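You operate a simulated robot arm through the tools that you are given. There is no shell and no other tool. Be economical: measure what you need, move in short steps, check, and stop when the job is done.

You are at the controls of a simulated robot arm. One attempt, no reset.

## Task
Cap the ink well, then wipe the dust off the desk's top shelf.
Fine: screw the black cap down tight, so that no dust gets into the ink; the rust cloth goes back where it lay. Set down upright: rust cloth. What is to be rubbed or washed off counts as gone when no trace of it is left.
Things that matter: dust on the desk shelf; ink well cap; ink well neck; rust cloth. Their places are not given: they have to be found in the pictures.

The check looks at the end state, three seconds after you hand in, the way a careful person would. Anything else that was tipped, shoved, dropped, spilled or broken makes it a failure. Lids that push on must go on centred and level and be pressed home; caps that screw on are set level and turned clockwise until they are tight. Flat cloth is picked up by pressing the open fingertips on it (5 to 10 N) and closing them slowly along it; thin cloth reads only 2 to 8 mm in the jaws.

## Robot
A 7-joint arm with a two-finger parallel gripper, fixed in place. Base frame: the origin is at the foot of the arm, x ahead of it, y to its left, z up. Lengths are in mm, angles in degrees, forces in N, time in s.
Its first joint turns from -166.0 to 166.0 degrees. Payload 4.4 kg.
Tool frame: the origin (TCP) lies between the finger pads and is the grasp point; the fingertips stand 23 mm ahead of it; z points along the fingers, y is the line along which they close. Largest opening 94 mm; finger width 38, thickness 10; the body of the gripper, 54 by 96 mm, starts 39 mm behind the TCP.
Orientation is told as [roll, pitch, yaw] about the base's x, y, z axes, in that order, counted from this pose: with the fingers straight down and closing along the base's y, the tool's x points along the base's -x, its y along +y and its z along -z.

## Interface
- The arm moves only by the tool step_arm. Its argument "rows" is a list of rows, each an object (a shift or turn left out is 0, a gripper value left out holds the last) with "xyz": the shift along the base's x, y, z in mm, a list of three; "rot": the turn, a rotation vector about the base's x, y, z in degrees, a list of three; "claw": the closure in counts, from 0 (fully open) to 255 (shut). In form: [{"xyz": [tx, ty, tz], "rot": [wx, wy, wz], "claw": claw}, ...]. A call has 1 to 20 rows; each row is the pose to reach, as a shift and turn from the pose commanded when the call began. A row lasts 0.2 s, in which the tool goes at most 50 mm and 8.6 degrees; a call with a longer step from one row to the next is refused whole, and so is a gripper value outside its range. A pose out of reach is approached as far as the arm can. The call stops where the force on the tool passes 40 N (or 10 N more than at its start, if that is more) or the arm is blocked; 0.2 s more then pass. The fingers move at their own pace (about 72 mm/s each) and stop on an object; they squeeze with about 39 N. The grip force told is the motor's: it shows also when the fingers shut on nothing. Time passes only in rows, and 0.2 s behind the last, so rows that repeat a pose let the fingers close. The reply holds the time, the measured pose of the TCP, the force on the tool along the base axes, the opening and the grip force, in the units named above and with some noise, with the torque about the TCP (base axes, N m) and any sound that the robot's microphone picked up.
- Cameras (640 x 400 px; columns grow to the right, rows downward): "scene" is fixed at [400.1, 649.9, 1759.3]; the picture's right is [-0.53, -0.85, 0.00], its down [-0.66, 0.41, -0.63] and it looks along [0.53, -0.34, -0.78] (base axes); focal length 240 px, centre (320, 200). "wrist" rides on the gripper at [87, 16, -75] in the tool frame; the picture's right is [-0.18, 0.98, 0.00], its down [-0.58, -0.11, -0.81] and it looks along [-0.79, -0.15, 0.59] (tool axes); focal length 243 px, centre (320, 200).
- get_image(camera): a new picture of that camera. No time passes.
- locate(camera, pixels): for up to 12 pixels [column, row] of the newest picture of that camera ("zoom" is the newest enlarged one), the place [x, y, z] in the base frame of the surface seen there, good to about 2 mm. No time passes.
- inspect(camera, box): a new picture of the part [left, top, right, bottom] of that camera's present view, enlarged. No time passes.
- finish_job(): hands the job in; it is judged then, once.

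Work in short steps. Measure before you move; look again where a grasp or a placing could have gone wrong, and mend it. You have 80 turns and 38 pictures in all, those below and enlarged ones among them. Open the gripper and draw the arm clear of the work before you hand the job in, unless the task says otherwise.

The tools are called after ">>>" as name(argument=value, ...) on one line, values as JSON. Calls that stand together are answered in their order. step_arm: Moves the arm, as the interface text tells. Its arguments: {"type":"object","properties":{"rows":{"type":"array"}},"required":["rows"]} The other tools are called the same way: get_image (camera) takes a picture; locate (camera, pixels) gives the place of the surface under pixels of a picture; inspect (camera, box) takes an enlarged picture of a part of a camera's view; finish_job () hands the job in.

At the start:

```text
time: 0.0
position: [704.8, 307.5, 1493.7]
tool_rot: [0.1, 0.0, -0.1]
ft_force: [0.2, 0.2, -0.5]
torque: [-0.01, 0.03, 0.02]
width: 93.9
gripper_force: 0.0
```

scene: 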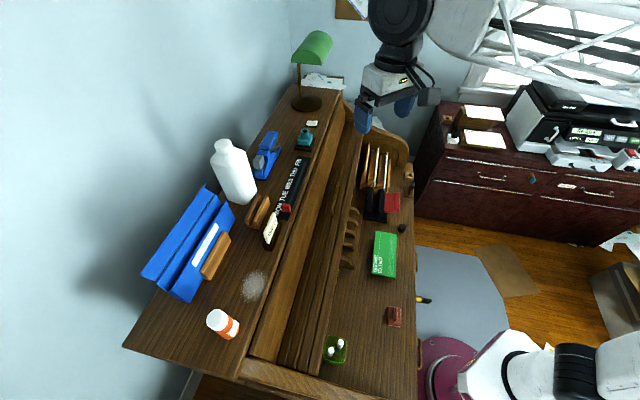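
wrist: 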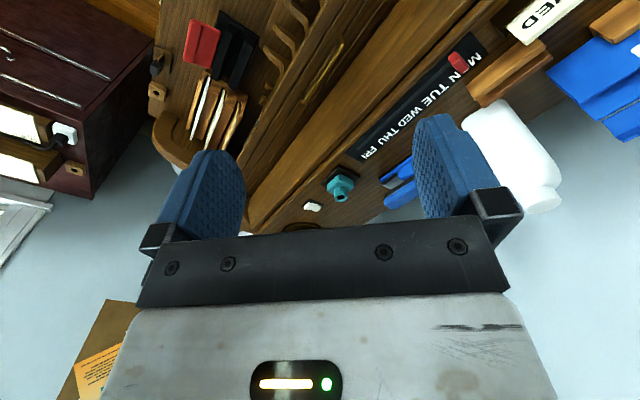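

The dust shows near scene (253,285), and a teal ink well near (304,138). I'll enlarge the shelf and the lower desk to find the cap and cloth.

>>> inspect(camera="scene", box=[230, 80, 350, 160])

>>> inspect(camera="scene", box=[320, 140, 440, 215])

>>> inspect(camera="scene", box=[320, 215, 440, 365])

```text
5.00 times, centred on (290, 120) of scene
```

zoom: 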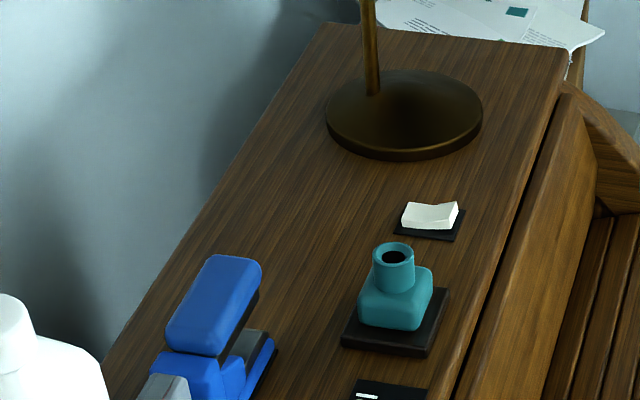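

```text
5.33 times, centred on (380, 178) of scene
```

zoom: 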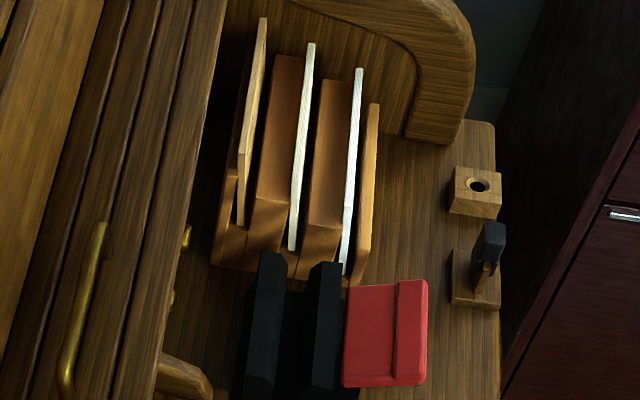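

```text
2.67 times, centred on (380, 290) of scene
```

zoom: 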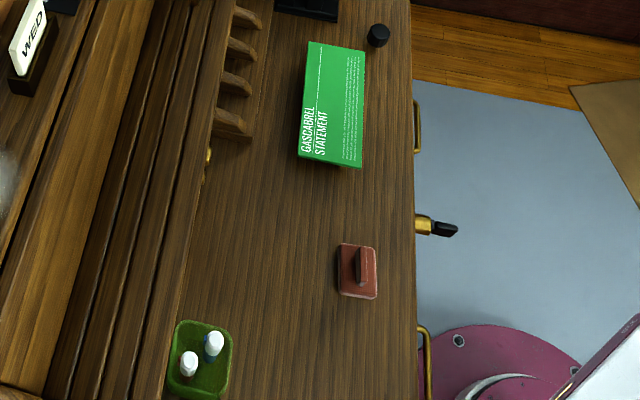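

The black cap is at zoom (378,35), the rust cloth (with a raised fold) at zoom (357,270). I locate them, plus the desk, dust and ink well.

>>> locate(camera="zoom", pixels=[[378, 30], [371, 28], [386, 30], [378, 45], [395, 60], [362, 248], [358, 284], [367, 266], [340, 245], [342, 292], [375, 297], [320, 260]])

>>> locate(camera="scene", pixels=[[253, 285], [243, 295], [265, 278], [251, 272], [253, 299], [309, 131], [304, 146], [296, 145], [313, 143], [235, 320], [275, 270], [240, 360]])

>>> inspect(camera="scene", box=[284, 120, 324, 155])

>>> inspect(camera="scene", box=[195, 250, 295, 350])

```text
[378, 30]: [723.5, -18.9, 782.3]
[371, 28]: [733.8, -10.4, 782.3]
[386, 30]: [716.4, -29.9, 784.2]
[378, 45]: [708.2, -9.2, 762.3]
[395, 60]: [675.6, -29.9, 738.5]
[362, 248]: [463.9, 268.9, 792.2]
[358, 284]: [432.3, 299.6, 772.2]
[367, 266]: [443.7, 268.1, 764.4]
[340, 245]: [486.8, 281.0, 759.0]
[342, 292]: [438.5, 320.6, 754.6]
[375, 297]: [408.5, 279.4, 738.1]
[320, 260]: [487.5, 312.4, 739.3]
```

```text
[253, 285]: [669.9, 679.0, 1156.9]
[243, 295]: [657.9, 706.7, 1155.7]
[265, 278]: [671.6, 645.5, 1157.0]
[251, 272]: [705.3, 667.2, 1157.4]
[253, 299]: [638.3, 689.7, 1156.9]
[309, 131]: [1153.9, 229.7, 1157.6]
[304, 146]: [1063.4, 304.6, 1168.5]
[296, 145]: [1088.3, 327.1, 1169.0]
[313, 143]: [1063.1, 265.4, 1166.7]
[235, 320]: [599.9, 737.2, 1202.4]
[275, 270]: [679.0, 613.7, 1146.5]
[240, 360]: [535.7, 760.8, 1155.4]
```

```text
11.43 times, centred on (304, 138) of scene
```

zoom: 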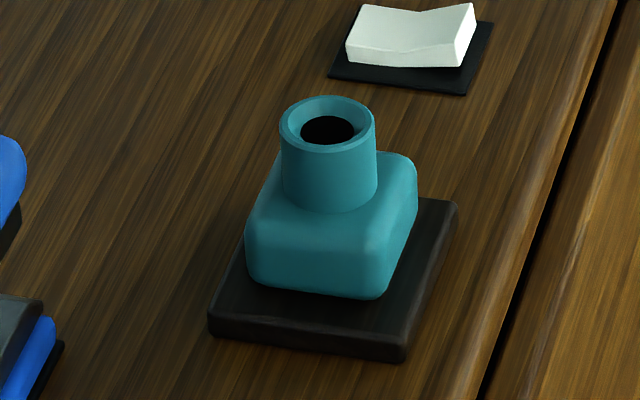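

```text
4.00 times, centred on (245, 300) of scene
```

zoom: 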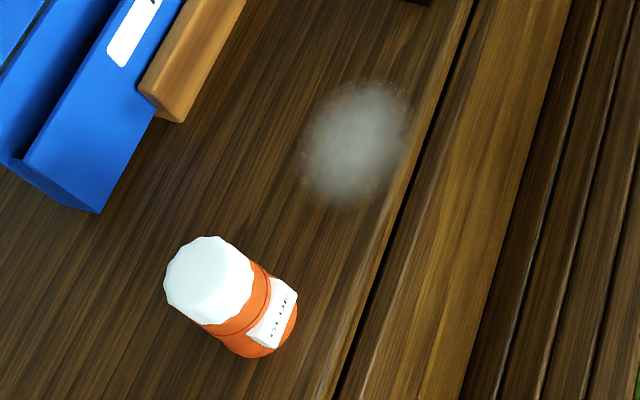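

The neck's mouth shows at scene (304.7,132); I locate its rim and body points, and enlarge the cap.

>>> locate(camera="scene", pixels=[[304.7, 131.9], [301.5, 132], [308, 132], [304.5, 129.3], [304.8, 133.6], [304.7, 136], [303, 143], [311, 136], [294, 148], [312, 151], [316, 138]])

>>> inspect(camera="scene", box=[386, 215, 418, 240])

```text
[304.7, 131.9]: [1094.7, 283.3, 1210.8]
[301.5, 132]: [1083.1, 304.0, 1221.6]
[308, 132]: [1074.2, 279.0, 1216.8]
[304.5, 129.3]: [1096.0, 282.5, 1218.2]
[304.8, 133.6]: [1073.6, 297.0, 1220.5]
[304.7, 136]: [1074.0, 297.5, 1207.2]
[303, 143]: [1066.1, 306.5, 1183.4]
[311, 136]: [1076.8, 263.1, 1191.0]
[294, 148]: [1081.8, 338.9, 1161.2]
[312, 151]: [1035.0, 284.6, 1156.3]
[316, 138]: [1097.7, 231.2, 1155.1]
```

```text
16.00 times, centred on (402, 228) of scene
```

zoom: 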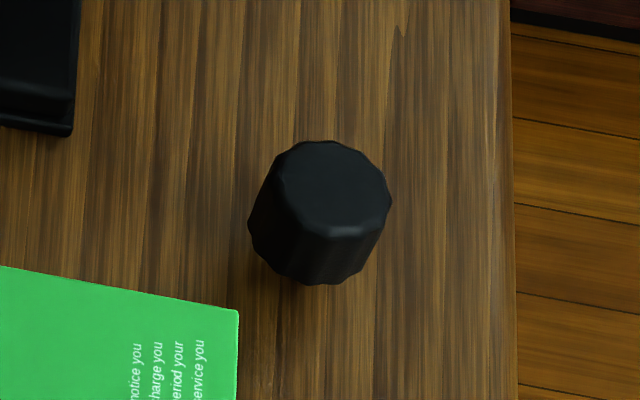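

The cap stands on the desk, top face at zoom (333,185). I locate several points on it for its centre and height.

>>> locate(camera="zoom", pixels=[[333, 185], [285, 180], [382, 190], [330, 148], [332, 228], [315, 262], [270, 230], [312, 300], [420, 220], [225, 200], [512, 200], [238, 310]])

```text
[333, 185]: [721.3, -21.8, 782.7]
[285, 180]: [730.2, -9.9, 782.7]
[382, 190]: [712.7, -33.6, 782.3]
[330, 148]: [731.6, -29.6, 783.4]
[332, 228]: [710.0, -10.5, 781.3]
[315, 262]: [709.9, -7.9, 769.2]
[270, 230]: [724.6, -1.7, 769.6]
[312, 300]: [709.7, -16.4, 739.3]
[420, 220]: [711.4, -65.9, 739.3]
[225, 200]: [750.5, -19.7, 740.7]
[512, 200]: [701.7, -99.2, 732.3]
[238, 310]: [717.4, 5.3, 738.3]
```

Cap: centre ≈(721,-21), top z 782.5, bottom 739. The well's neck lies near (1085,290,1219), at 1120 mm from the base axis, so I check the lamp's place and test the reach high up first.

>>> locate(camera="scene", pixels=[[312, 40], [293, 60], [330, 40], [312, 60], [306, 103], [270, 140], [300, 165], [312, 124], [225, 145], [384, 255]])

>>> step_arm(rows=[{"xyz": [45, 0, -20]}, {"xyz": [90, 0, -40]}, {"xyz": [135, 0, -60]}, {"xyz": [180, 0, -80]}, {"xyz": [220, 0, -100]}, {"xyz": [260, 0, -110]}, {"xyz": [300, -5, -120]}, {"xyz": [340, -10, -130]}, {"xyz": [380, -17, -140]}, {"xyz": [380, -17, -140]}, {"xyz": [380, -17, -140]}])

```text
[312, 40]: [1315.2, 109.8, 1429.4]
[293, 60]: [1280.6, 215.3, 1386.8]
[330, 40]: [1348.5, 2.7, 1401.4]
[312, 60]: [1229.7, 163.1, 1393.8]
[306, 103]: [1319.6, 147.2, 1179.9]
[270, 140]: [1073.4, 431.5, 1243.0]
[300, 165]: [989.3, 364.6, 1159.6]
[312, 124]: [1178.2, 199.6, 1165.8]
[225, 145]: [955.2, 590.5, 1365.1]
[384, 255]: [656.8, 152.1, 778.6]
```

```text
time: 2.4
position: [1084.9, 292.2, 1355.4]
tool_rot: [0.1, 0.0, -0.1]
ft_force: [1.6, 0.3, -0.2]
torque: [0.03, -0.04, 0.01]
width: 93.8
gripper_force: 0.0
```

The arm reaches (1085,292,1355). I go lower to z≈1275 and view the neck with the wrist camera to fix its centre.

>>> step_arm(rows=[{"xyz": [0, 0, -40]}, {"xyz": [0, 0, -80]}, {"xyz": [0, 0, -80]}])

>>> get_image(camera="wrist")

```text
time: 3.2
position: [1083.9, 291.8, 1273.8]
tool_rot: [0.0, 0.1, -0.1]
ft_force: [-0.2, 0.3, -1.0]
torque: [-0.01, -0.01, 0.01]
width: 94.0
gripper_force: 0.0
```

```text
29 pictures are left
```

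wrist: 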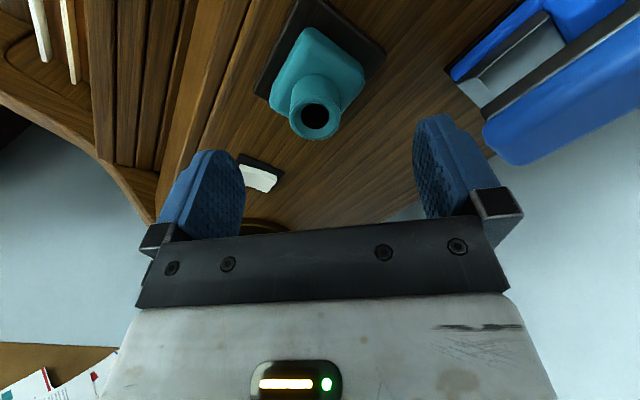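

The neck's rim appears at wrist (315,117). I locate points around it.

>>> inspect(camera="wrist", box=[265, 80, 365, 150])

```text
5.71 times, centred on (315, 115) of wrist
```

zoom: 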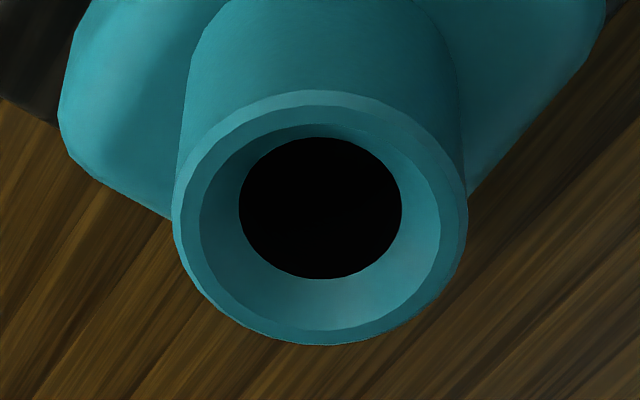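

I locate points on the flat rim ring.

>>> locate(camera="zoom", pixels=[[186, 222], [455, 215], [320, 99], [322, 337], [225, 134], [420, 134], [225, 307], [420, 303], [320, 200], [320, 20]])

```text
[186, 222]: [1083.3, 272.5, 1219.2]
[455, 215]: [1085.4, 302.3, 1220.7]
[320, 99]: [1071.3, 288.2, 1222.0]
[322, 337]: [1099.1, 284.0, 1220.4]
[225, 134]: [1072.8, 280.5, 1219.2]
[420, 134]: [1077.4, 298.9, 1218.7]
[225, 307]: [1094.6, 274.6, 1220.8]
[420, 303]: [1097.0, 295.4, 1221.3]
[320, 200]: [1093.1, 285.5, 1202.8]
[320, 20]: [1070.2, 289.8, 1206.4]
```

Neck centre ≈(1085.1,287.1), rim z≈1220. I back off upward and go toward a point high over the cap, turning the tool +90° in yaw on the way so that later there is room for clockwise turning.

>>> step_arm(rows=[{"xyz": [0, 0, 45]}, {"xyz": [0, 0, 90]}, {"xyz": [-30, -10, 125]}, {"xyz": [-65, -30, 140], "rot": [0, 0, 8]}, {"xyz": [-100, -55, 140], "rot": [0, 0, 16]}, {"xyz": [-135, -80, 140], "rot": [0, 0, 24]}, {"xyz": [-165, -110, 135], "rot": [0, 0, 32]}, {"xyz": [-195, -140, 120], "rot": [0, 0, 40]}, {"xyz": [-225, -170, 100], "rot": [0, 0, 48]}, {"xyz": [-255, -200, 80], "rot": [0, 0, 56]}, {"xyz": [-285, -230, 60], "rot": [0, 0, 64]}, {"xyz": [-315, -260, 40], "rot": [0, 0, 72]}, {"xyz": [-340, -285, 20], "rot": [0, 0, 80]}, {"xyz": [-361, -309, 0], "rot": [0, 0, 88]}, {"xyz": [-361, -309, 0], "rot": [0, 0, 90]}, {"xyz": [-361, -309, -40], "rot": [0, 0, 90]}, {"xyz": [-361, -309, -80], "rot": [0, 0, 90]}, {"xyz": [-361, -309, -120], "rot": [0, 0, 90]}, {"xyz": [-361, -309, -160], "rot": [0, 0, 90]}, {"xyz": [-361, -309, -160], "rot": [0, 0, 90]}])

```text
time: 7.4
position: [724.1, -17.1, 1115.4]
tool_rot: [0.0, 0.0, 89.9]
ft_force: [-0.2, 0.0, -0.4]
torque: [-0.01, 0.01, -0.01]
width: 94.1
gripper_force: 0.0
```

The tool is above the cap with yaw 90. I test how much further positive yaw is available here, in free air.

>>> step_arm(rows=[{"rot": [0, 0, 8]}, {"rot": [0, 0, 16]}, {"rot": [0, 0, 24]}, {"rot": [0, 0, 32]}, {"rot": [0, 0, 40]}, {"rot": [0, 0, 48]}, {"rot": [0, 0, 56]}, {"rot": [0, 0, 64]}, {"rot": [0, 0, 72]}, {"rot": [0, 0, 80]}, {"rot": [0, 0, 80]}])

>>> get_image(camera="wrist")

```text
time: 9.8
position: [723.2, -18.9, 1114.8]
tool_rot: [0.0, -0.1, 170.1]
ft_force: [-1.0, 0.6, -0.4]
torque: [0.01, -0.01, 0.03]
width: 93.9
gripper_force: 0.1
```

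```text
27 pictures are left
```

wrist: 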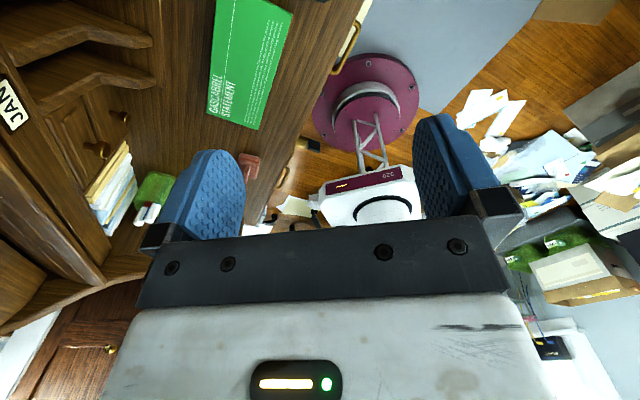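

Yaw 170 is reachable, so about 300° of clockwise range is likely. I locate the green box corners, rack and desk, to choose the approach to the cap.

>>> locate(camera="scene", pixels=[[396, 236], [395, 234], [378, 233], [395, 277], [373, 274], [385, 218], [398, 210], [398, 196], [385, 150], [408, 190]])

```text
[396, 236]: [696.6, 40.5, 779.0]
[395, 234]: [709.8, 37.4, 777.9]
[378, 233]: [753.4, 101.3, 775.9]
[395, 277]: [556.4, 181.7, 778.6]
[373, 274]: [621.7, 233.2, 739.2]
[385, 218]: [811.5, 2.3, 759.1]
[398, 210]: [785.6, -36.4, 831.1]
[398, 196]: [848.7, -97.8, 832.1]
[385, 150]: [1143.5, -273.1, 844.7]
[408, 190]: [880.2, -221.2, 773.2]
```

The green box corner is at (705,37) and the red item beyond x≈780, so yaw 90 (closing along x) with fingers pre-closed to ~60 mm is clear. I turn back to 90 and descend to z≈880, then look.

>>> step_arm(rows=[{"xyz": [0, 0, -20], "rot": [0, 0, -8], "claw": 92}, {"xyz": [0, 0, -40], "rot": [0, 0, -16]}, {"xyz": [0, 0, -60], "rot": [0, 0, -24]}, {"xyz": [0, 0, -80], "rot": [0, 0, -32]}, {"xyz": [0, 0, -100], "rot": [0, 0, -40]}, {"xyz": [-1, -1, -120], "rot": [0, 0, -48]}, {"xyz": [-2, -2, -140], "rot": [0, 0, -56]}, {"xyz": [-2.8, -2.4, -160], "rot": [0, 0, -64]}, {"xyz": [-2.8, -2.4, -190], "rot": [0, 0, -72]}, {"xyz": [-2.8, -2.4, -230], "rot": [0, 0, -80]}, {"xyz": [-2.8, -2.4, -250], "rot": [0, 0, -80]}, {"xyz": [-2.8, -2.4, -250], "rot": [0, 0, -80]}])

>>> get_image(camera="wrist")

```text
time: 12.4
position: [721.2, -19.6, 863.4]
tool_rot: [0.1, 0.1, 90.0]
ft_force: [0.6, -0.6, 0.3]
torque: [0.0, -0.01, -0.01]
width: 60.3
gripper_force: 0.1
```

```text
26 pictures are left
```

wrist: 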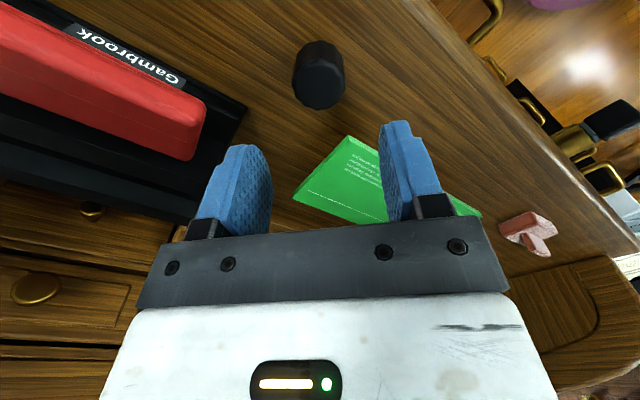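

The cap stands at wrist (319,78), its top face near (321,92). I check its edges.

>>> locate(camera="wrist", pixels=[[300, 92], [342, 90], [321, 76], [321, 106], [321, 92], [318, 50], [294, 60], [340, 60]])

```text
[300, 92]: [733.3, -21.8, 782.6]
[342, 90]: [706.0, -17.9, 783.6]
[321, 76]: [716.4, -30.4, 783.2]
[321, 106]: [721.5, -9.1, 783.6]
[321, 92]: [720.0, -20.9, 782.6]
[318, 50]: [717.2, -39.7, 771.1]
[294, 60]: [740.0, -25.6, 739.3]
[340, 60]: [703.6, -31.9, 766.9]
```

Cap centre ≈(720,-20.6), top 783. I descend to z≈784 (tips about 22 mm below the cap's top) and close.

>>> step_arm(rows=[{"xyz": [-1, 0, -40]}, {"xyz": [-1, 0, -65]}, {"xyz": [-1, 0, -79]}, {"xyz": [-1, 0, -79]}, {"xyz": [-1, 0, -79], "claw": 130}, {"xyz": [-1, 0, -79], "claw": 165}, {"xyz": [-1, 0, -79], "claw": 200}, {"xyz": [-1, 0, -79], "claw": 255}, {"xyz": [-1, 0, -79], "claw": 255}, {"xyz": [-1, 0, -79], "claw": 255}])

```text
time: 14.6
position: [719.5, -19.6, 786.0]
tool_rot: [0.0, 0.1, 89.8]
ft_force: [0.2, -0.5, 0.6]
torque: [0.03, 0.01, -0.04]
width: 33.8
gripper_force: 38.9
```

Held: 33.8 mm wide at 39 N. I lift it straight up 350 mm.

>>> step_arm(rows=[{"xyz": [0, 0, 20]}, {"xyz": [0, 0, 50]}, {"xyz": [0, 0, 90]}, {"xyz": [0, 0, 135]}, {"xyz": [0, 0, 180]}, {"xyz": [0, 0, 225]}, {"xyz": [0, 0, 270]}, {"xyz": [0, 0, 315]}, {"xyz": [0, 0, 360]}, {"xyz": [0, 0, 405]}, {"xyz": [0, 0, 450]}, {"xyz": [0, 0, 495]}, {"xyz": [0, 0, 540]}, {"xyz": [0, 0, 580]}, {"xyz": [0, 0, 580]}])

>>> get_image(camera="wrist")

```text
time: 17.8
position: [720.7, -19.9, 1365.8]
tool_rot: [0.0, -0.1, 89.9]
ft_force: [0.6, 0.0, -0.6]
torque: [0.0, -0.01, -0.01]
width: 0.0
gripper_force: 38.9
```

```text
25 pictures are left
```

wrist: 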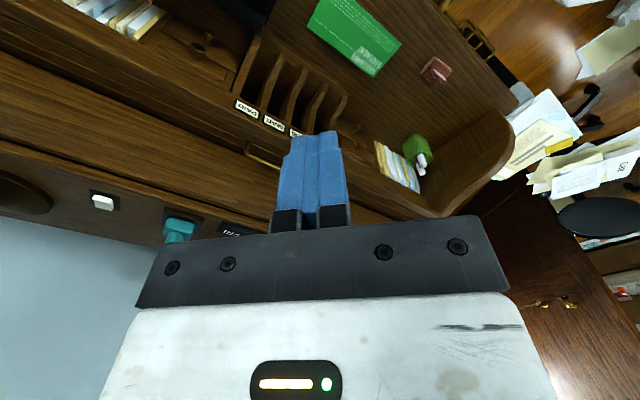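

The fingers are shut on nothing: the cap slipped out. I look at the scene to find where it is.

>>> inspect(camera="scene", box=[340, 180, 460, 255])

```text
5.33 times, centred on (400, 218) of scene
```

zoom: 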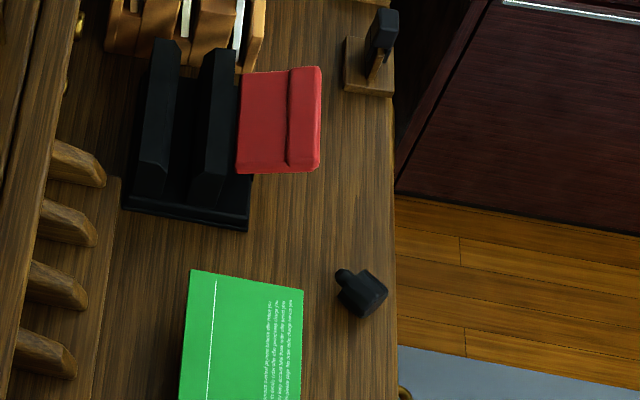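

The cap now lies on its side near zoom (361,292), with a narrower plug end showing. I enlarge it to learn its shape.

>>> inspect(camera="scene", box=[396, 224, 420, 244])

```text
16.00 times, centred on (408, 234) of scene
```

zoom: 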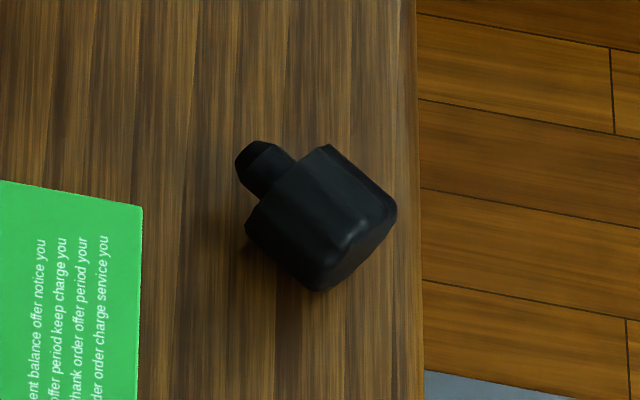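

I locate points on the lying cap: stem tip, body ridge, ends.

>>> locate(camera="zoom", pixels=[[252, 165], [262, 158], [275, 172], [290, 185], [310, 180], [325, 200], [345, 230], [360, 235], [325, 150], [260, 220], [318, 280], [392, 205]])

>>> locate(camera="zoom", pixels=[[417, 200], [405, 200], [230, 200], [355, 260], [375, 240], [338, 165], [300, 260], [280, 200], [410, 100], [410, 330]])

```text
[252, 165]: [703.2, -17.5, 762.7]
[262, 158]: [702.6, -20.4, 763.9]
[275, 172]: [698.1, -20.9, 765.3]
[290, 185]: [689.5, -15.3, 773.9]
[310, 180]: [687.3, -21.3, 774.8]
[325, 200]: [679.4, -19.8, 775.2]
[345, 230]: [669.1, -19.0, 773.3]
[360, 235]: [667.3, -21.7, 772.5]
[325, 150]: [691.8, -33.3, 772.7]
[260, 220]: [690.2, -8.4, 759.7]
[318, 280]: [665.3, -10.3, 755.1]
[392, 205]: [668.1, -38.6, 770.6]
```

```text
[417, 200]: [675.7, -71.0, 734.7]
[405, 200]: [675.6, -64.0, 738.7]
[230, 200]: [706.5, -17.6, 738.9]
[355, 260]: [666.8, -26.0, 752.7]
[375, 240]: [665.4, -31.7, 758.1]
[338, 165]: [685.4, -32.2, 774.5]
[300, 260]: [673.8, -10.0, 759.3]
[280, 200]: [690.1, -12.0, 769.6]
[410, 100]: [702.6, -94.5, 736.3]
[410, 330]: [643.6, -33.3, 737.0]
```

The cap has a ~36 mm body (x 666–691, centre ≈(679,-25,757)) with its plug pointing +x, lying 25 mm from the desk's edge. My plan: grip it with the tool leaned 35°, flip it 180° about the tool axis so the plug points down. First I test in the air whether yaw 190 is available, opening the fingers.

>>> step_arm(rows=[{"rot": [0, 0, 8], "claw": 92}, {"rot": [0, 0, 16]}, {"rot": [0, 0, 24]}, {"rot": [0, 0, 32]}, {"rot": [0, 0, 40]}, {"rot": [0, 0, 48]}, {"rot": [0, 0, 56]}, {"rot": [0, 0, 64]}, {"rot": [0, 0, 72]}, {"rot": [0, 0, 80]}, {"rot": [0, 0, 88]}, {"rot": [0, 0, 96]}, {"rot": [0, 0, 104]}, {"rot": [0, 0, 112]}, {"rot": [0, 0, 120]}, {"rot": [0, 0, 128]}, {"rot": [0, 0, 136]}, {"rot": [0, 0, 136]}])

```text
time: 21.6
position: [721.2, -8.0, 1369.8]
tool_rot: [0.3, 0.1, 171.5]
ft_force: [-0.7, -0.3, 0.8]
torque: [0.03, 0.0, 0.01]
width: 60.2
gripper_force: 0.0
out of reach, approached as far as the arm can: row 11, 12, 13, 14, 15, 16, 17, 18
```

The limit is yaw ≈171 here (≈+187 at the well's bearing, which suffices). I turn back toward yaw 0 and check the reference.

>>> step_arm(rows=[{"rot": [0, 0, -8]}, {"rot": [0, 0, -16]}, {"rot": [0, 0, -24]}, {"rot": [0, 0, -32]}, {"rot": [0, 0, -40]}, {"rot": [0, 0, -48]}, {"rot": [0, 0, -56]}, {"rot": [0, 0, -64]}, {"rot": [0, 0, -72]}, {"rot": [0, 0, -80]}, {"rot": [0, 0, -88]}, {"rot": [0, 0, -96]}, {"rot": [0, 0, -104]}, {"rot": [0, 0, -112]}, {"rot": [0, 0, -120]}, {"rot": [0, 0, -128]}, {"rot": [0, 0, -136]}, {"rot": [0, 0, -144]}, {"rot": [0, 0, -152]}, {"rot": [0, 0, -160]}])

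```text
time: 25.8
position: [721.4, -8.9, 1369.5]
tool_rot: [0.4, 0.1, 11.4]
ft_force: [-0.1, -0.2, 0.2]
torque: [0.01, -0.01, -0.01]
width: 60.0
gripper_force: 0.0
```

The reference is the real pose. Now I tilt the tool 35° toward +x (yaw 5.7) and go to a pre-grasp 100 mm back from the lying cap.

>>> step_arm(rows=[{"xyz": [-10, -2, -40], "rot": [0.5, -3.5, -0.6]}, {"xyz": [-20, -4, -80], "rot": [1, -7, -1.2]}, {"xyz": [-30, -6, -125], "rot": [1.5, -10.4, -1.8]}, {"xyz": [-40, -8, -170], "rot": [2, -14, -2.3]}, {"xyz": [-50, -10, -215], "rot": [2.5, -17.5, -2.9]}, {"xyz": [-60, -12, -260], "rot": [3, -21, -3.5]}, {"xyz": [-70, -14, -305], "rot": [3.4, -24.5, -4]}, {"xyz": [-80, -16, -350], "rot": [3.9, -28, -4.6]}, {"xyz": [-90, -18, -395], "rot": [4.4, -31, -5.2]}, {"xyz": [-100, -20, -440], "rot": [4.9, -34.6, -5.7]}, {"xyz": [-107, -23, -480], "rot": [4.9, -34.6, -5.7]}, {"xyz": [-107, -23, -518], "rot": [4.9, -34.6, -5.7]}, {"xyz": [-107, -23, -518], "rot": [4.9, -34.6, -5.7]}])

>>> get_image(camera="wrist")

```text
time: 28.6
position: [612.8, -31.5, 850.9]
tool_rot: [0.0, -34.9, 5.8]
ft_force: [0.6, -0.5, 0.3]
torque: [0.03, -0.01, 0.01]
width: 60.2
gripper_force: 0.2
```

```text
22 pictures are left
```

wrist: 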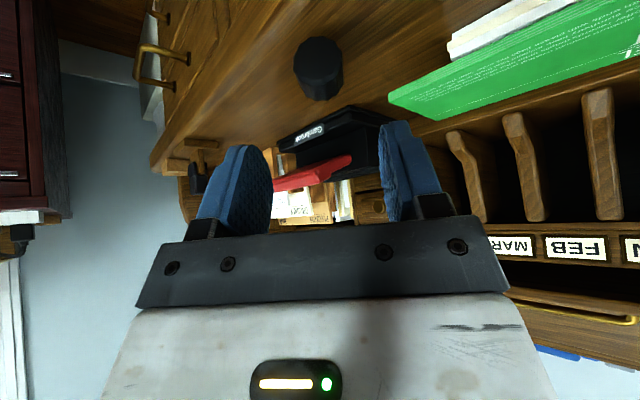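

The cap's head shows at wrist (320,65). I locate its sides to confirm the lateral centre.

>>> locate(camera="wrist", pixels=[[297, 65], [341, 62], [320, 42], [319, 60], [320, 72], [320, 90], [304, 90], [340, 84], [320, 98]])

```text
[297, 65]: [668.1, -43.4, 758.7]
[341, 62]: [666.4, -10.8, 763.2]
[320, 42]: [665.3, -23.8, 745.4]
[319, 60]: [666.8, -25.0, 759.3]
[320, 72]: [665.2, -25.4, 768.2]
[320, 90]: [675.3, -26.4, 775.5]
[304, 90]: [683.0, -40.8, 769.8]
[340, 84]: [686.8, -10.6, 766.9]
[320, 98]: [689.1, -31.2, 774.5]
```

Lateral centre ≈ -26.7. I advance to TCP (671,-26.5,769) and close gently.

>>> step_arm(rows=[{"xyz": [23, 2, -33]}, {"xyz": [40, 3.5, -57]}, {"xyz": [50, 4.3, -71]}, {"xyz": [58, 5, -81]}, {"xyz": [58, 5, -81]}, {"xyz": [58, 5, -81], "claw": 110}, {"xyz": [58, 5, -81], "claw": 125}, {"xyz": [58, 5, -81], "claw": 140}, {"xyz": [58, 5, -81], "claw": 155}, {"xyz": [58, 5, -81], "claw": 180}, {"xyz": [58, 5, -81], "claw": 255}, {"xyz": [58, 5, -81], "claw": 255}, {"xyz": [58, 5, -81], "claw": 255}])

```text
time: 31.4
position: [671.3, -26.2, 769.9]
tool_rot: [-0.1, -34.9, 5.8]
ft_force: [-0.2, 0.4, -0.4]
torque: [0.02, -0.02, 0.01]
width: 33.7
gripper_force: 39.3
```

Gripped at 33.7 mm. I lift slowly and check.

>>> step_arm(rows=[{"xyz": [0, 0, 3]}, {"xyz": [0, 0, 8]}, {"xyz": [0, 0, 15]}, {"xyz": [0, 0, 25]}, {"xyz": [0, 0, 35]}, {"xyz": [0, 0, 45]}, {"xyz": [0, 0, 55]}])

>>> get_image(camera="wrist")

```text
time: 33.0
position: [671.3, -27.3, 825.4]
tool_rot: [-0.2, -34.8, 5.8]
ft_force: [-0.4, 0.0, 0.1]
torque: [0.02, -0.04, 0.0]
width: 33.7
gripper_force: 39.2
```

```text
21 pictures are left
```

wrist: 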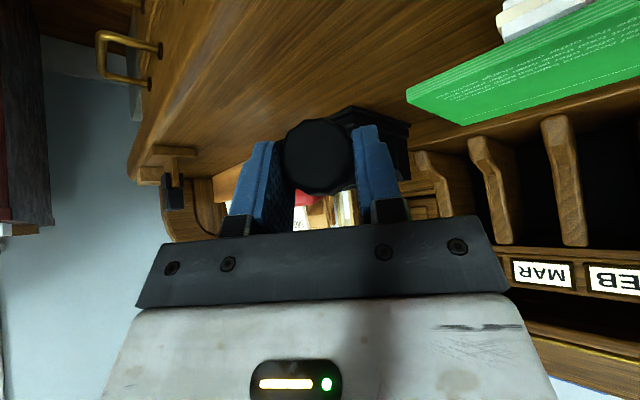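

Held. I locate points on its top face to know its position and axis in the hand.

>>> locate(camera="wrist", pixels=[[318, 155], [300, 155], [337, 155], [318, 132], [318, 178], [305, 140], [332, 140], [305, 172], [332, 172], [318, 119], [318, 192]])

```text
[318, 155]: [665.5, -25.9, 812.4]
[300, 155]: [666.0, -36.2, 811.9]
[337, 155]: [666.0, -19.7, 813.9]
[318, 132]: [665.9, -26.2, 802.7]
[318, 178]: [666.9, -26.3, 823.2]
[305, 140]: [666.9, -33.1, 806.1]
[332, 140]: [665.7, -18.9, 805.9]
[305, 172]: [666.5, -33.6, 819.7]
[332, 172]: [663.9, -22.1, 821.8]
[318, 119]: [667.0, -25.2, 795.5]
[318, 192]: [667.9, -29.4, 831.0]
```

The cap's axis is level along x in the hand, top face centre at (666,-26.5,813). I carry it up and over to (1000,287,1400), well above everything.

>>> step_arm(rows=[{"xyz": [0, 0, 25]}, {"xyz": [0, 0, 65]}, {"xyz": [0, 0, 110]}, {"xyz": [0, 0, 155]}, {"xyz": [0, 0, 200]}, {"xyz": [0, 0, 245]}, {"xyz": [0, 0, 290]}, {"xyz": [0, 0, 335]}, {"xyz": [0, 0, 380]}, {"xyz": [0, 0, 425]}, {"xyz": [33, 31, 440]}, {"xyz": [66, 62, 455]}, {"xyz": [99, 94, 470]}, {"xyz": [132, 125, 485]}, {"xyz": [165, 157, 500]}, {"xyz": [198, 188, 515]}, {"xyz": [231, 220, 530]}, {"xyz": [264, 251, 545]}, {"xyz": [297, 283, 560]}, {"xyz": [329, 314, 575]}])

```text
time: 37.2
position: [1001.9, 288.7, 1402.5]
tool_rot: [0.0, -35.0, 5.6]
ft_force: [0.1, -0.3, 0.8]
torque: [-0.01, 0.01, -0.01]
width: 33.8
gripper_force: 39.2
```

Still held (33.8 mm). Now the flip: 169.4° about (-0.704, 0.093, 0.704) so that the plug points down.

>>> step_arm(rows=[{"rot": [-5.965, 0.785, 5.965]}, {"rot": [-11.93, 1.57, 11.93]}, {"rot": [-17.895, 2.355, 17.895]}, {"rot": [-23.86, 3.14, 23.86]}, {"rot": [-29.825, 3.925, 29.825]}, {"rot": [-35.79, 4.71, 35.79]}, {"rot": [-41.755, 5.495, 41.755]}, {"rot": [-47.72, 6.28, 47.72]}, {"rot": [-53.685, 7.065, 53.685]}, {"rot": [-59.65, 7.85, 59.65]}, {"rot": [-65.615, 8.635, 65.615]}, {"rot": [-71.58, 9.42, 71.58]}, {"rot": [-77.545, 10.205, 77.545]}, {"rot": [-83.51, 10.99, 83.51]}, {"rot": [-89.475, 11.775, 89.475]}, {"rot": [-95.44, 12.56, 95.44]}, {"rot": [-101.405, 13.345, 101.405]}, {"rot": [-107.37, 14.13, 107.37]}, {"rot": [-113.335, 14.915, 113.335]}, {"rot": [-119.3, 15.7, 119.3]}])

>>> get_image(camera="wrist")

>>> inspect(camera="scene", box=[270, 50, 370, 150])

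```text
time: 41.4
position: [1000.5, 286.9, 1400.3]
tool_rot: [10.1, 54.6, 173.4]
ft_force: [-0.7, 0.8, -1.2]
torque: [0.04, 0.0, 0.0]
width: 33.8
gripper_force: 39.3
```

```text
20 pictures are left
```

wrist: 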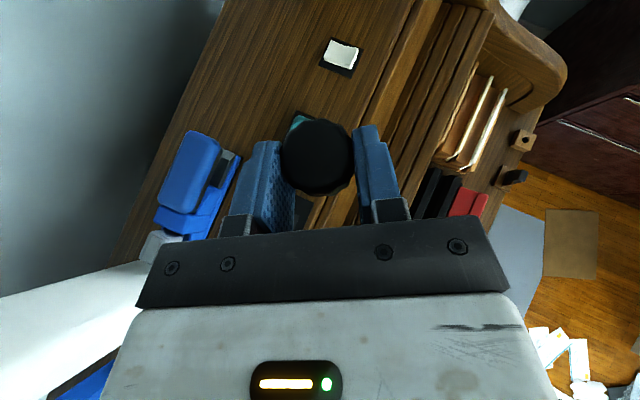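

```text
4.00 times, centred on (320, 100) of scene
```

zoom: 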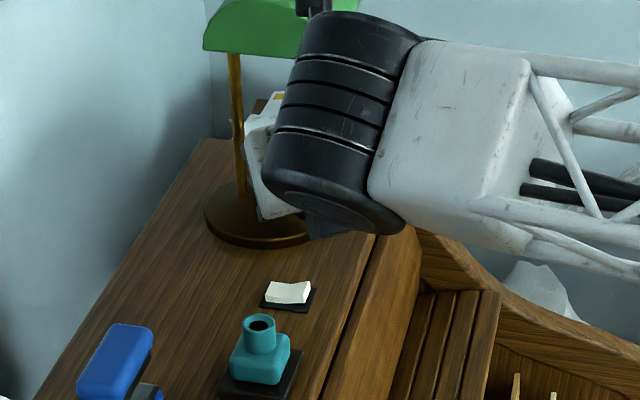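

The flip worked; the cap's top now faces up at wrist (318,157). I measure whether that face is level and where its centre is.

>>> locate(camera="wrist", pixels=[[318, 155], [296, 155], [342, 155], [318, 128], [318, 184], [302, 138], [335, 138], [302, 175], [335, 175], [318, 119], [318, 195]])

```text
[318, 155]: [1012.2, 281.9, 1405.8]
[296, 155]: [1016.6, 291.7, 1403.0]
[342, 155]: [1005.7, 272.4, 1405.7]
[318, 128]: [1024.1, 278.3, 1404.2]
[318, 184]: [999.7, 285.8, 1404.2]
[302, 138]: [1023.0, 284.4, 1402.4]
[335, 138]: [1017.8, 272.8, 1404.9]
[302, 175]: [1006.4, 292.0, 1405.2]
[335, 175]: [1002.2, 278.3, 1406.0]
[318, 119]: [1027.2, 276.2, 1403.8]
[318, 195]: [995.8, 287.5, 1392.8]
```

The face leans about 6° (lower toward +y), matching the yaw offset. I correct with a (5.6,-1.5,0)° turn and move over the neck at (1085.1,287.1), plug tip about 25 mm above the rim.

>>> step_arm(rows=[{"xyz": [15, 1, 0], "rot": [2.8, -0.7, 0]}, {"xyz": [40, 3, 0], "rot": [5.6, -1.5, 0]}, {"xyz": [65, 5, 0], "rot": [5.6, -1.5, 0]}, {"xyz": [73.1, 5.5, -20], "rot": [5.6, -1.5, 0]}, {"xyz": [73.1, 5.5, -60], "rot": [5.6, -1.5, 0]}, {"xyz": [73.1, 5.5, -95], "rot": [5.6, -1.5, 0]}, {"xyz": [73.1, 5.5, -115], "rot": [5.6, -1.5, 0]}, {"xyz": [73.1, 5.5, -115], "rot": [5.6, -1.5, 0]}, {"xyz": [73.1, 5.5, -115], "rot": [5.6, -1.5, 0]}])

>>> get_image(camera="wrist")

>>> inspect(camera="scene", box=[270, 95, 340, 155])

```text
time: 43.4
position: [1073.6, 292.2, 1285.4]
tool_rot: [-0.1, 55.2, 165.0]
ft_force: [0.6, -0.4, -0.8]
torque: [-0.04, 0.0, 0.0]
width: 33.9
gripper_force: 39.0
```

```text
18 pictures are left
```

wrist: 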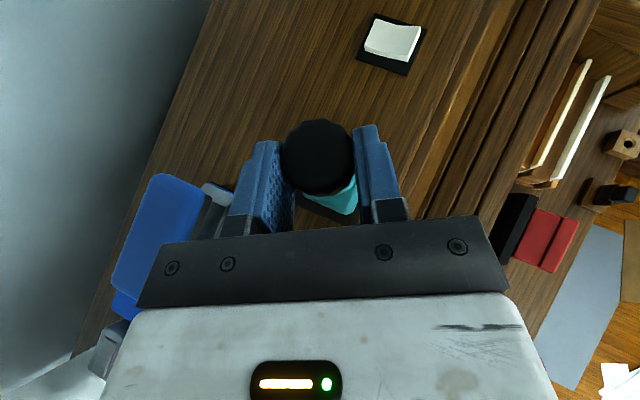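

```text
6.67 times, centred on (305, 125) of scene
```

zoom: 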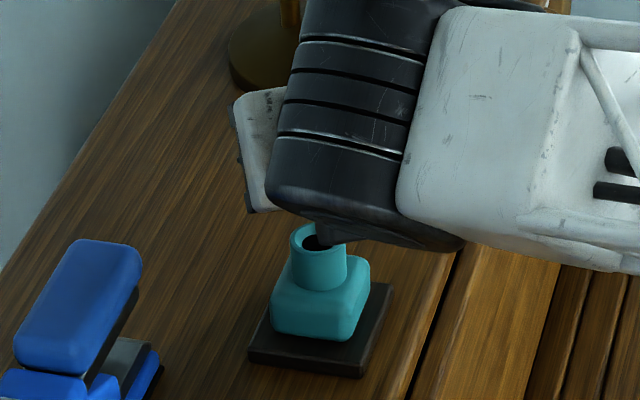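

Everything is level (pitch 55.2, roll 0). I recheck the cap's top face centre over the neck.

>>> locate(camera="wrist", pixels=[[318, 155], [298, 155], [338, 155], [318, 130], [318, 180], [302, 138], [335, 138], [302, 175], [335, 175]])

```text
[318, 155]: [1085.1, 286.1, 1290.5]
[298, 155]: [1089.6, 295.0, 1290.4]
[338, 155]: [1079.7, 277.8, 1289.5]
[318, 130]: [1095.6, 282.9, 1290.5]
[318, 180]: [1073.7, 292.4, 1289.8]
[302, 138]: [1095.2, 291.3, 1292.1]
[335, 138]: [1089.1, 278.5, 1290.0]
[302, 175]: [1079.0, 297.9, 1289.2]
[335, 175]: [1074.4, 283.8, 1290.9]
```

Centre ≈(1084.6,286.8), level. I descend slowly so the plug enters the mouth, watching force.

>>> step_arm(rows=[{"xyz": [0.5, 0.3, -10]}, {"xyz": [0.5, 0.3, -18]}, {"xyz": [0.5, 0.3, -23]}, {"xyz": [0.5, 0.3, -26]}, {"xyz": [0.5, 0.3, -28]}, {"xyz": [0.5, 0.3, -30]}, {"xyz": [0.5, 0.3, -31]}, {"xyz": [0.5, 0.3, -31]}])

```text
time: 45.2
position: [1074.6, 293.0, 1253.6]
tool_rot: [0.0, 55.1, 165.0]
ft_force: [0.5, -0.2, -0.7]
torque: [-0.02, 0.02, -0.02]
width: 33.8
gripper_force: 38.8
```

No contact yet; the tip is about 4 mm into the mouth. I continue down in small steps.

>>> step_arm(rows=[{"xyz": [0, 0, -1.5]}, {"xyz": [0, 0, -3]}, {"xyz": [0, 0, -4]}, {"xyz": [0, 0, -5]}, {"xyz": [0, 0, -6]}, {"xyz": [0, 0, -6]}])

```text
time: 46.6
position: [1073.7, 291.8, 1249.5]
tool_rot: [-0.2, 55.2, 164.9]
ft_force: [0.1, -23.4, 14.5]
torque: [-0.84, -0.09, -0.29]
width: 33.4
gripper_force: 39.0
```

Contact pushes the tool toward -y (23 N), so the plug rides the +y side of the mouth. I back up 6 mm, then look at whether the well moved.

>>> step_arm(rows=[{"xyz": [0, 0, 3]}, {"xyz": [0, -1, 9]}, {"xyz": [0, -1, 9]}])

>>> inspect(camera="scene", box=[284, 115, 324, 155])

```text
time: 47.4
position: [1074.8, 292.7, 1258.6]
tool_rot: [-0.1, 55.1, 165.1]
ft_force: [0.1, -0.4, -0.5]
torque: [-0.01, 0.05, 0.02]
width: 33.9
gripper_force: 38.9
```

```text
10.00 times, centred on (304, 135) of scene
```

zoom: 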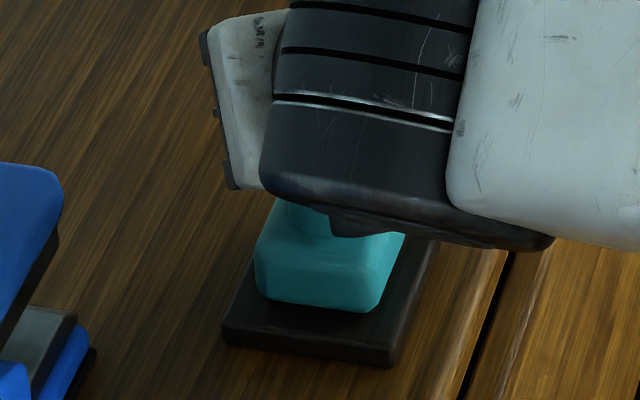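

The well has not moved visibly. I shift another -1.2 mm in y and descend again in 1 mm steps, stopping early.

>>> step_arm(rows=[{"xyz": [0, -1.2, -4]}, {"xyz": [0, -1.2, -7]}, {"xyz": [0, -1.2, -9]}, {"xyz": [0, -1.2, -10]}, {"xyz": [0, -1.2, -11]}])

```text
time: 48.6
position: [1073.7, 291.7, 1247.5]
tool_rot: [-0.1, 55.2, 164.8]
ft_force: [-3.3, 1.0, 8.3]
torque: [-0.04, 0.01, -0.02]
width: 33.7
gripper_force: 38.5
```

Now only ~8 N vertical with little side force: the plug sits about 10 mm deep on the thread start. I release and withdraw along the tool axis.

>>> step_arm(rows=[{"xyz": [0, 0, 0.5], "claw": 150}, {"xyz": [0, 0, 0.5], "claw": 92}, {"xyz": [0, 0, 0.5], "claw": 60}, {"xyz": [0, 0, 0.5], "claw": 60}, {"xyz": [-16, 4.2, 12]}, {"xyz": [-40, 10.5, 29]}, {"xyz": [-70, 18, 60]}, {"xyz": [-90, 18, 100]}, {"xyz": [-90, 18, 130]}, {"xyz": [-90, 18, 130]}])

>>> get_image(camera="wrist")

```text
time: 50.8
position: [982.9, 309.2, 1375.6]
tool_rot: [-0.1, 55.1, 165.0]
ft_force: [0.1, 0.0, 0.0]
torque: [0.01, 0.02, 0.0]
width: 71.9
gripper_force: 0.1
```

```text
15 pictures are left
```

wrist: 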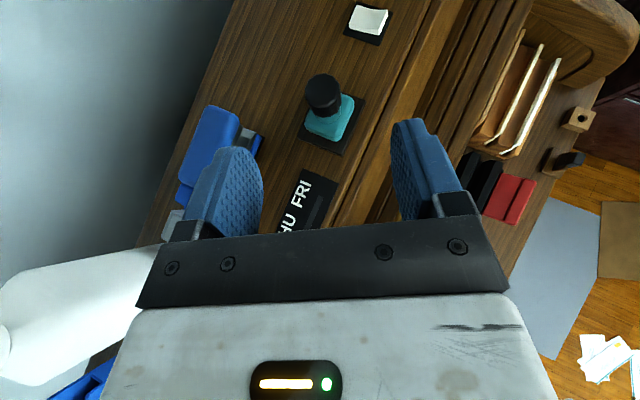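

The cap is standing in the neck at wrist (324,93). I enlarge it to check that it is level and measure its centre and height.

>>> inspect(camera="wrist", box=[290, 60, 370, 150])

>>> locate(camera="wrist", pixels=[[324, 80], [338, 82], [323, 90], [312, 85], [323, 75], [334, 76], [323, 102], [310, 95], [323, 113]])

```text
4.44 times, centred on (330, 105) of wrist
```

zoom: 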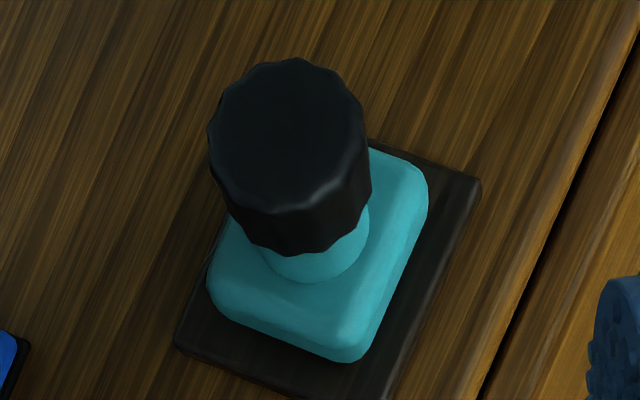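

```text
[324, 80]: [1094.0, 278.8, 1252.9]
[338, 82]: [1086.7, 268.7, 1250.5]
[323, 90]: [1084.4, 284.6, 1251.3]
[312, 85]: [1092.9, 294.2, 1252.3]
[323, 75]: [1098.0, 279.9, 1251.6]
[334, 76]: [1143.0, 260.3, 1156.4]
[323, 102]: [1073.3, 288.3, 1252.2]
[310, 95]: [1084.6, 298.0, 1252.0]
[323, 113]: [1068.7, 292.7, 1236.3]
```

The cap is level at z≈1252, centre ≈(1085,286). I swing the tool upright (yaw 165) and move above the cap.

>>> step_arm(rows=[{"rot": [2, 7.5, 0]}, {"rot": [4, 15, 0]}, {"rot": [6.1, 22.7, 0]}, {"rot": [8.1, 30.3, 0]}, {"rot": [10.2, 38, 0]}, {"rot": [12.2, 45.6, 0]}, {"rot": [14.25, 53.1, 0]}, {"xyz": [40, -8, -10], "rot": [14.25, 53.1, 0]}, {"xyz": [80, -18, -20], "rot": [14.25, 53.1, 0]}, {"xyz": [102, -23, -40], "rot": [14.25, 53.1, 0]}, {"xyz": [102, -23, -75], "rot": [14.25, 53.1, 0]}, {"xyz": [102, -23, -75], "rot": [14.25, 53.1, 0]}])

>>> get_image(camera="wrist")

```text
time: 53.4
position: [1085.9, 286.8, 1301.3]
tool_rot: [0.0, 0.2, 165.0]
ft_force: [0.5, 0.3, 0.5]
torque: [-0.01, 0.0, 0.0]
width: 72.1
gripper_force: 0.1
```

```text
13 pictures are left
```

wrist: 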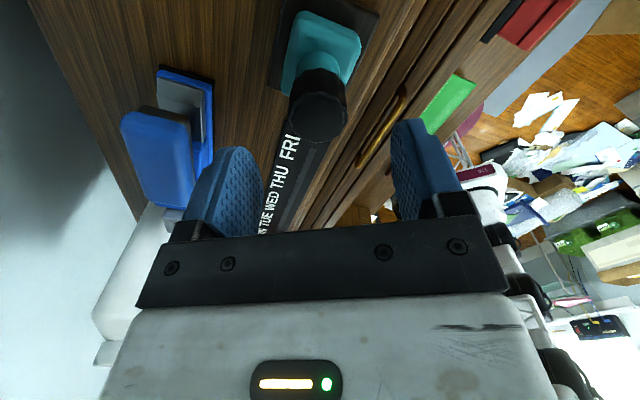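

The cap's top face is at wrist (317,118). I locate its edges for the regrasp.

>>> locate(camera="wrist", pixels=[[317, 118], [295, 118], [339, 118], [317, 102], [317, 136], [302, 106], [332, 130], [332, 106], [302, 130]])

```text
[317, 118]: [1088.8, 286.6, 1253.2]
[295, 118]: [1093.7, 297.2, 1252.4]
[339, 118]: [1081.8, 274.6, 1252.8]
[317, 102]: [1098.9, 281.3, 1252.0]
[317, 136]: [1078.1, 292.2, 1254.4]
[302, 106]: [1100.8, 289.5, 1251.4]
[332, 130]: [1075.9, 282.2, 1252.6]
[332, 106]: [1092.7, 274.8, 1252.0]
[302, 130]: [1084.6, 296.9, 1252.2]
```

Centre ≈(1087,286). I descend to z≈1244 and close slowly on the cap.

>>> step_arm(rows=[{"xyz": [0.7, -0.6, -25]}, {"xyz": [0.7, -0.6, -45]}, {"xyz": [0.7, -0.6, -57]}, {"xyz": [0.7, -0.6, -57], "claw": 110}, {"xyz": [0.7, -0.6, -57], "claw": 135}, {"xyz": [0.7, -0.6, -57], "claw": 150}, {"xyz": [0.7, -0.6, -57], "claw": 165}, {"xyz": [0.7, -0.6, -57], "claw": 255}, {"xyz": [0.7, -0.6, -57], "claw": 255}])

```text
time: 55.5
position: [1087.2, 287.1, 1244.4]
tool_rot: [-0.1, 0.3, 165.1]
ft_force: [7.6, 5.4, -1.6]
torque: [0.09, -0.49, -0.15]
width: 36.3
gripper_force: 44.4
stopped in row 9: the force on the tool passed its limit at 41 N (the readings are from after the stop); the commanded pose is now the measured one
```

Gripped (36.3 mm across ridges) with a slight side load (7.6,5.4 N). I ease that by (0.7,0.5) mm and begin turning clockwise.

>>> step_arm(rows=[{"xyz": [0.7, 0.5, 0]}, {"xyz": [0.7, 0.5, -0.2], "rot": [0, 0, -6]}, {"xyz": [0.7, 0.5, -0.4], "rot": [0, 0, -14]}, {"xyz": [0.7, 0.5, -0.6], "rot": [0, 0, -22]}, {"xyz": [0.7, 0.5, -0.8], "rot": [0, 0, -30]}, {"xyz": [0.7, 0.5, -0.8], "rot": [0, 0, -30]}])

```text
time: 56.9
position: [1087.6, 287.4, 1244.4]
tool_rot: [-0.1, 0.2, 135.1]
ft_force: [0.3, -7.0, 1.5]
torque: [-0.24, -0.02, 0.01]
width: 34.8
gripper_force: 39.3
```

Turned 30° with low forces; continue clockwise with a slight descent, shifting -0.5 in y.

>>> step_arm(rows=[{"xyz": [0, -0.5, -0.2], "rot": [0, 0, -8]}, {"xyz": [0, -0.5, -0.4], "rot": [0, 0, -16]}, {"xyz": [0, -0.5, -0.6], "rot": [0, 0, -24]}, {"xyz": [0, -0.5, -0.8], "rot": [0, 0, -32]}, {"xyz": [0, -0.5, -1.0], "rot": [0, 0, -40]}, {"xyz": [0, -0.5, -1.2], "rot": [0, 0, -48]}, {"xyz": [0, -0.5, -1.4], "rot": [0, 0, -56]}, {"xyz": [0, -0.5, -1.6], "rot": [0, 0, -64]}, {"xyz": [0, -0.5, -1.8], "rot": [0, 0, -72]}, {"xyz": [0, -0.5, -2.0], "rot": [0, 0, -80]}, {"xyz": [0, -0.5, -2.0], "rot": [0, 0, -80]}])

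```text
time: 57.8
position: [1087.4, 284.3, 1242.6]
tool_rot: [-0.1, 0.3, 109.3]
ft_force: [-16.2, -11.3, 0.3]
torque: [-0.51, 0.54, -0.06]
width: 36.4
gripper_force: 44.8
stopped in row 4: the force on the tool passed its limit at 77 N (the readings are from after the stop); the commanded pose is now the measured one
```

A lateral spike (77 N) stopped the turn and the grip width jumps between 34.8 and 36.4, so the fingers ride over ridges with side load. I release, rise and look.

>>> step_arm(rows=[{"claw": 150}, {"claw": 92}, {"claw": 80}, {"xyz": [0, 0, 20]}, {"xyz": [0, 0, 50]}, {"xyz": [0, 0, 58]}, {"xyz": [0, 0, 58]}])

>>> inspect(camera="wrist", box=[260, 0, 380, 150])

```text
time: 59.4
position: [1087.8, 285.0, 1302.3]
tool_rot: [-0.1, 0.3, 109.2]
ft_force: [-0.6, -0.6, -0.4]
torque: [-0.01, -0.02, 0.06]
width: 64.4
gripper_force: 0.1
```

```text
2.67 times, centred on (320, 75) of wrist
```

zoom: 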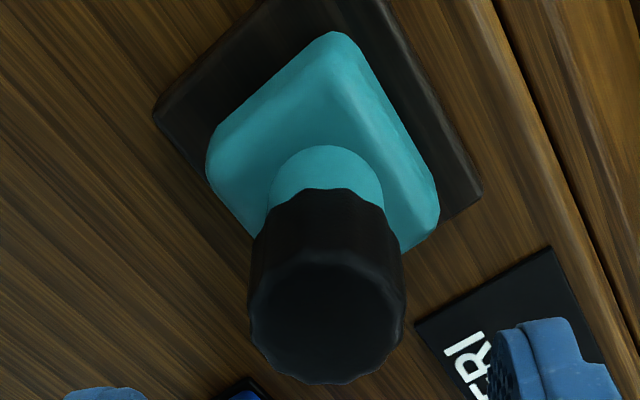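

The cap still stands coaxially. I locate the top face, skirt and the well to get the exact axis.

>>> locate(camera="zoom", pixels=[[325, 315], [258, 310], [396, 315], [325, 268], [325, 370], [275, 280], [375, 352], [375, 280], [275, 350], [325, 200], [270, 190], [382, 195]])

```text
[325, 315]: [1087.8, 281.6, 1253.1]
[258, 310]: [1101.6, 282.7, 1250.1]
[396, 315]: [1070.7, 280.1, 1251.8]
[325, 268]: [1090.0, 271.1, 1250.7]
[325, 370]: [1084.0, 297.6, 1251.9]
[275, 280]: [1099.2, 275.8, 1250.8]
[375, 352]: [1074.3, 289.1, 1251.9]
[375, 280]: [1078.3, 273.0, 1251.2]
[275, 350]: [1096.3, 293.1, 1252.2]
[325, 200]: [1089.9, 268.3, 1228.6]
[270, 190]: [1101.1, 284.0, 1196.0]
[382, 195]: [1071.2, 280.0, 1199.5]
```

Cap axis ≈(1086.3,285.5), still level, top ≈1251.5. I regrip with the TCP on that axis and read the side load before turning.

>>> step_arm(rows=[{"xyz": [-1.5, 1.2, -30]}, {"xyz": [-1.5, 1.2, -50]}, {"xyz": [-1.5, 1.2, -59]}, {"xyz": [-1.5, 1.2, -59], "claw": 120}, {"xyz": [-1.5, 1.2, -59], "claw": 140}, {"xyz": [-1.5, 1.2, -59], "claw": 150}, {"xyz": [-1.5, 1.2, -59], "claw": 158}, {"xyz": [-1.5, 1.2, -59], "claw": 165}, {"xyz": [-1.5, 1.2, -59], "claw": 180}, {"xyz": [-1.5, 1.2, -59], "claw": 180}])

```text
time: 61.6
position: [1086.7, 287.0, 1242.7]
tool_rot: [-0.1, 0.4, 109.3]
ft_force: [-15.6, -4.8, -2.0]
torque: [-0.11, 0.49, 0.11]
width: 36.2
gripper_force: 44.9
```

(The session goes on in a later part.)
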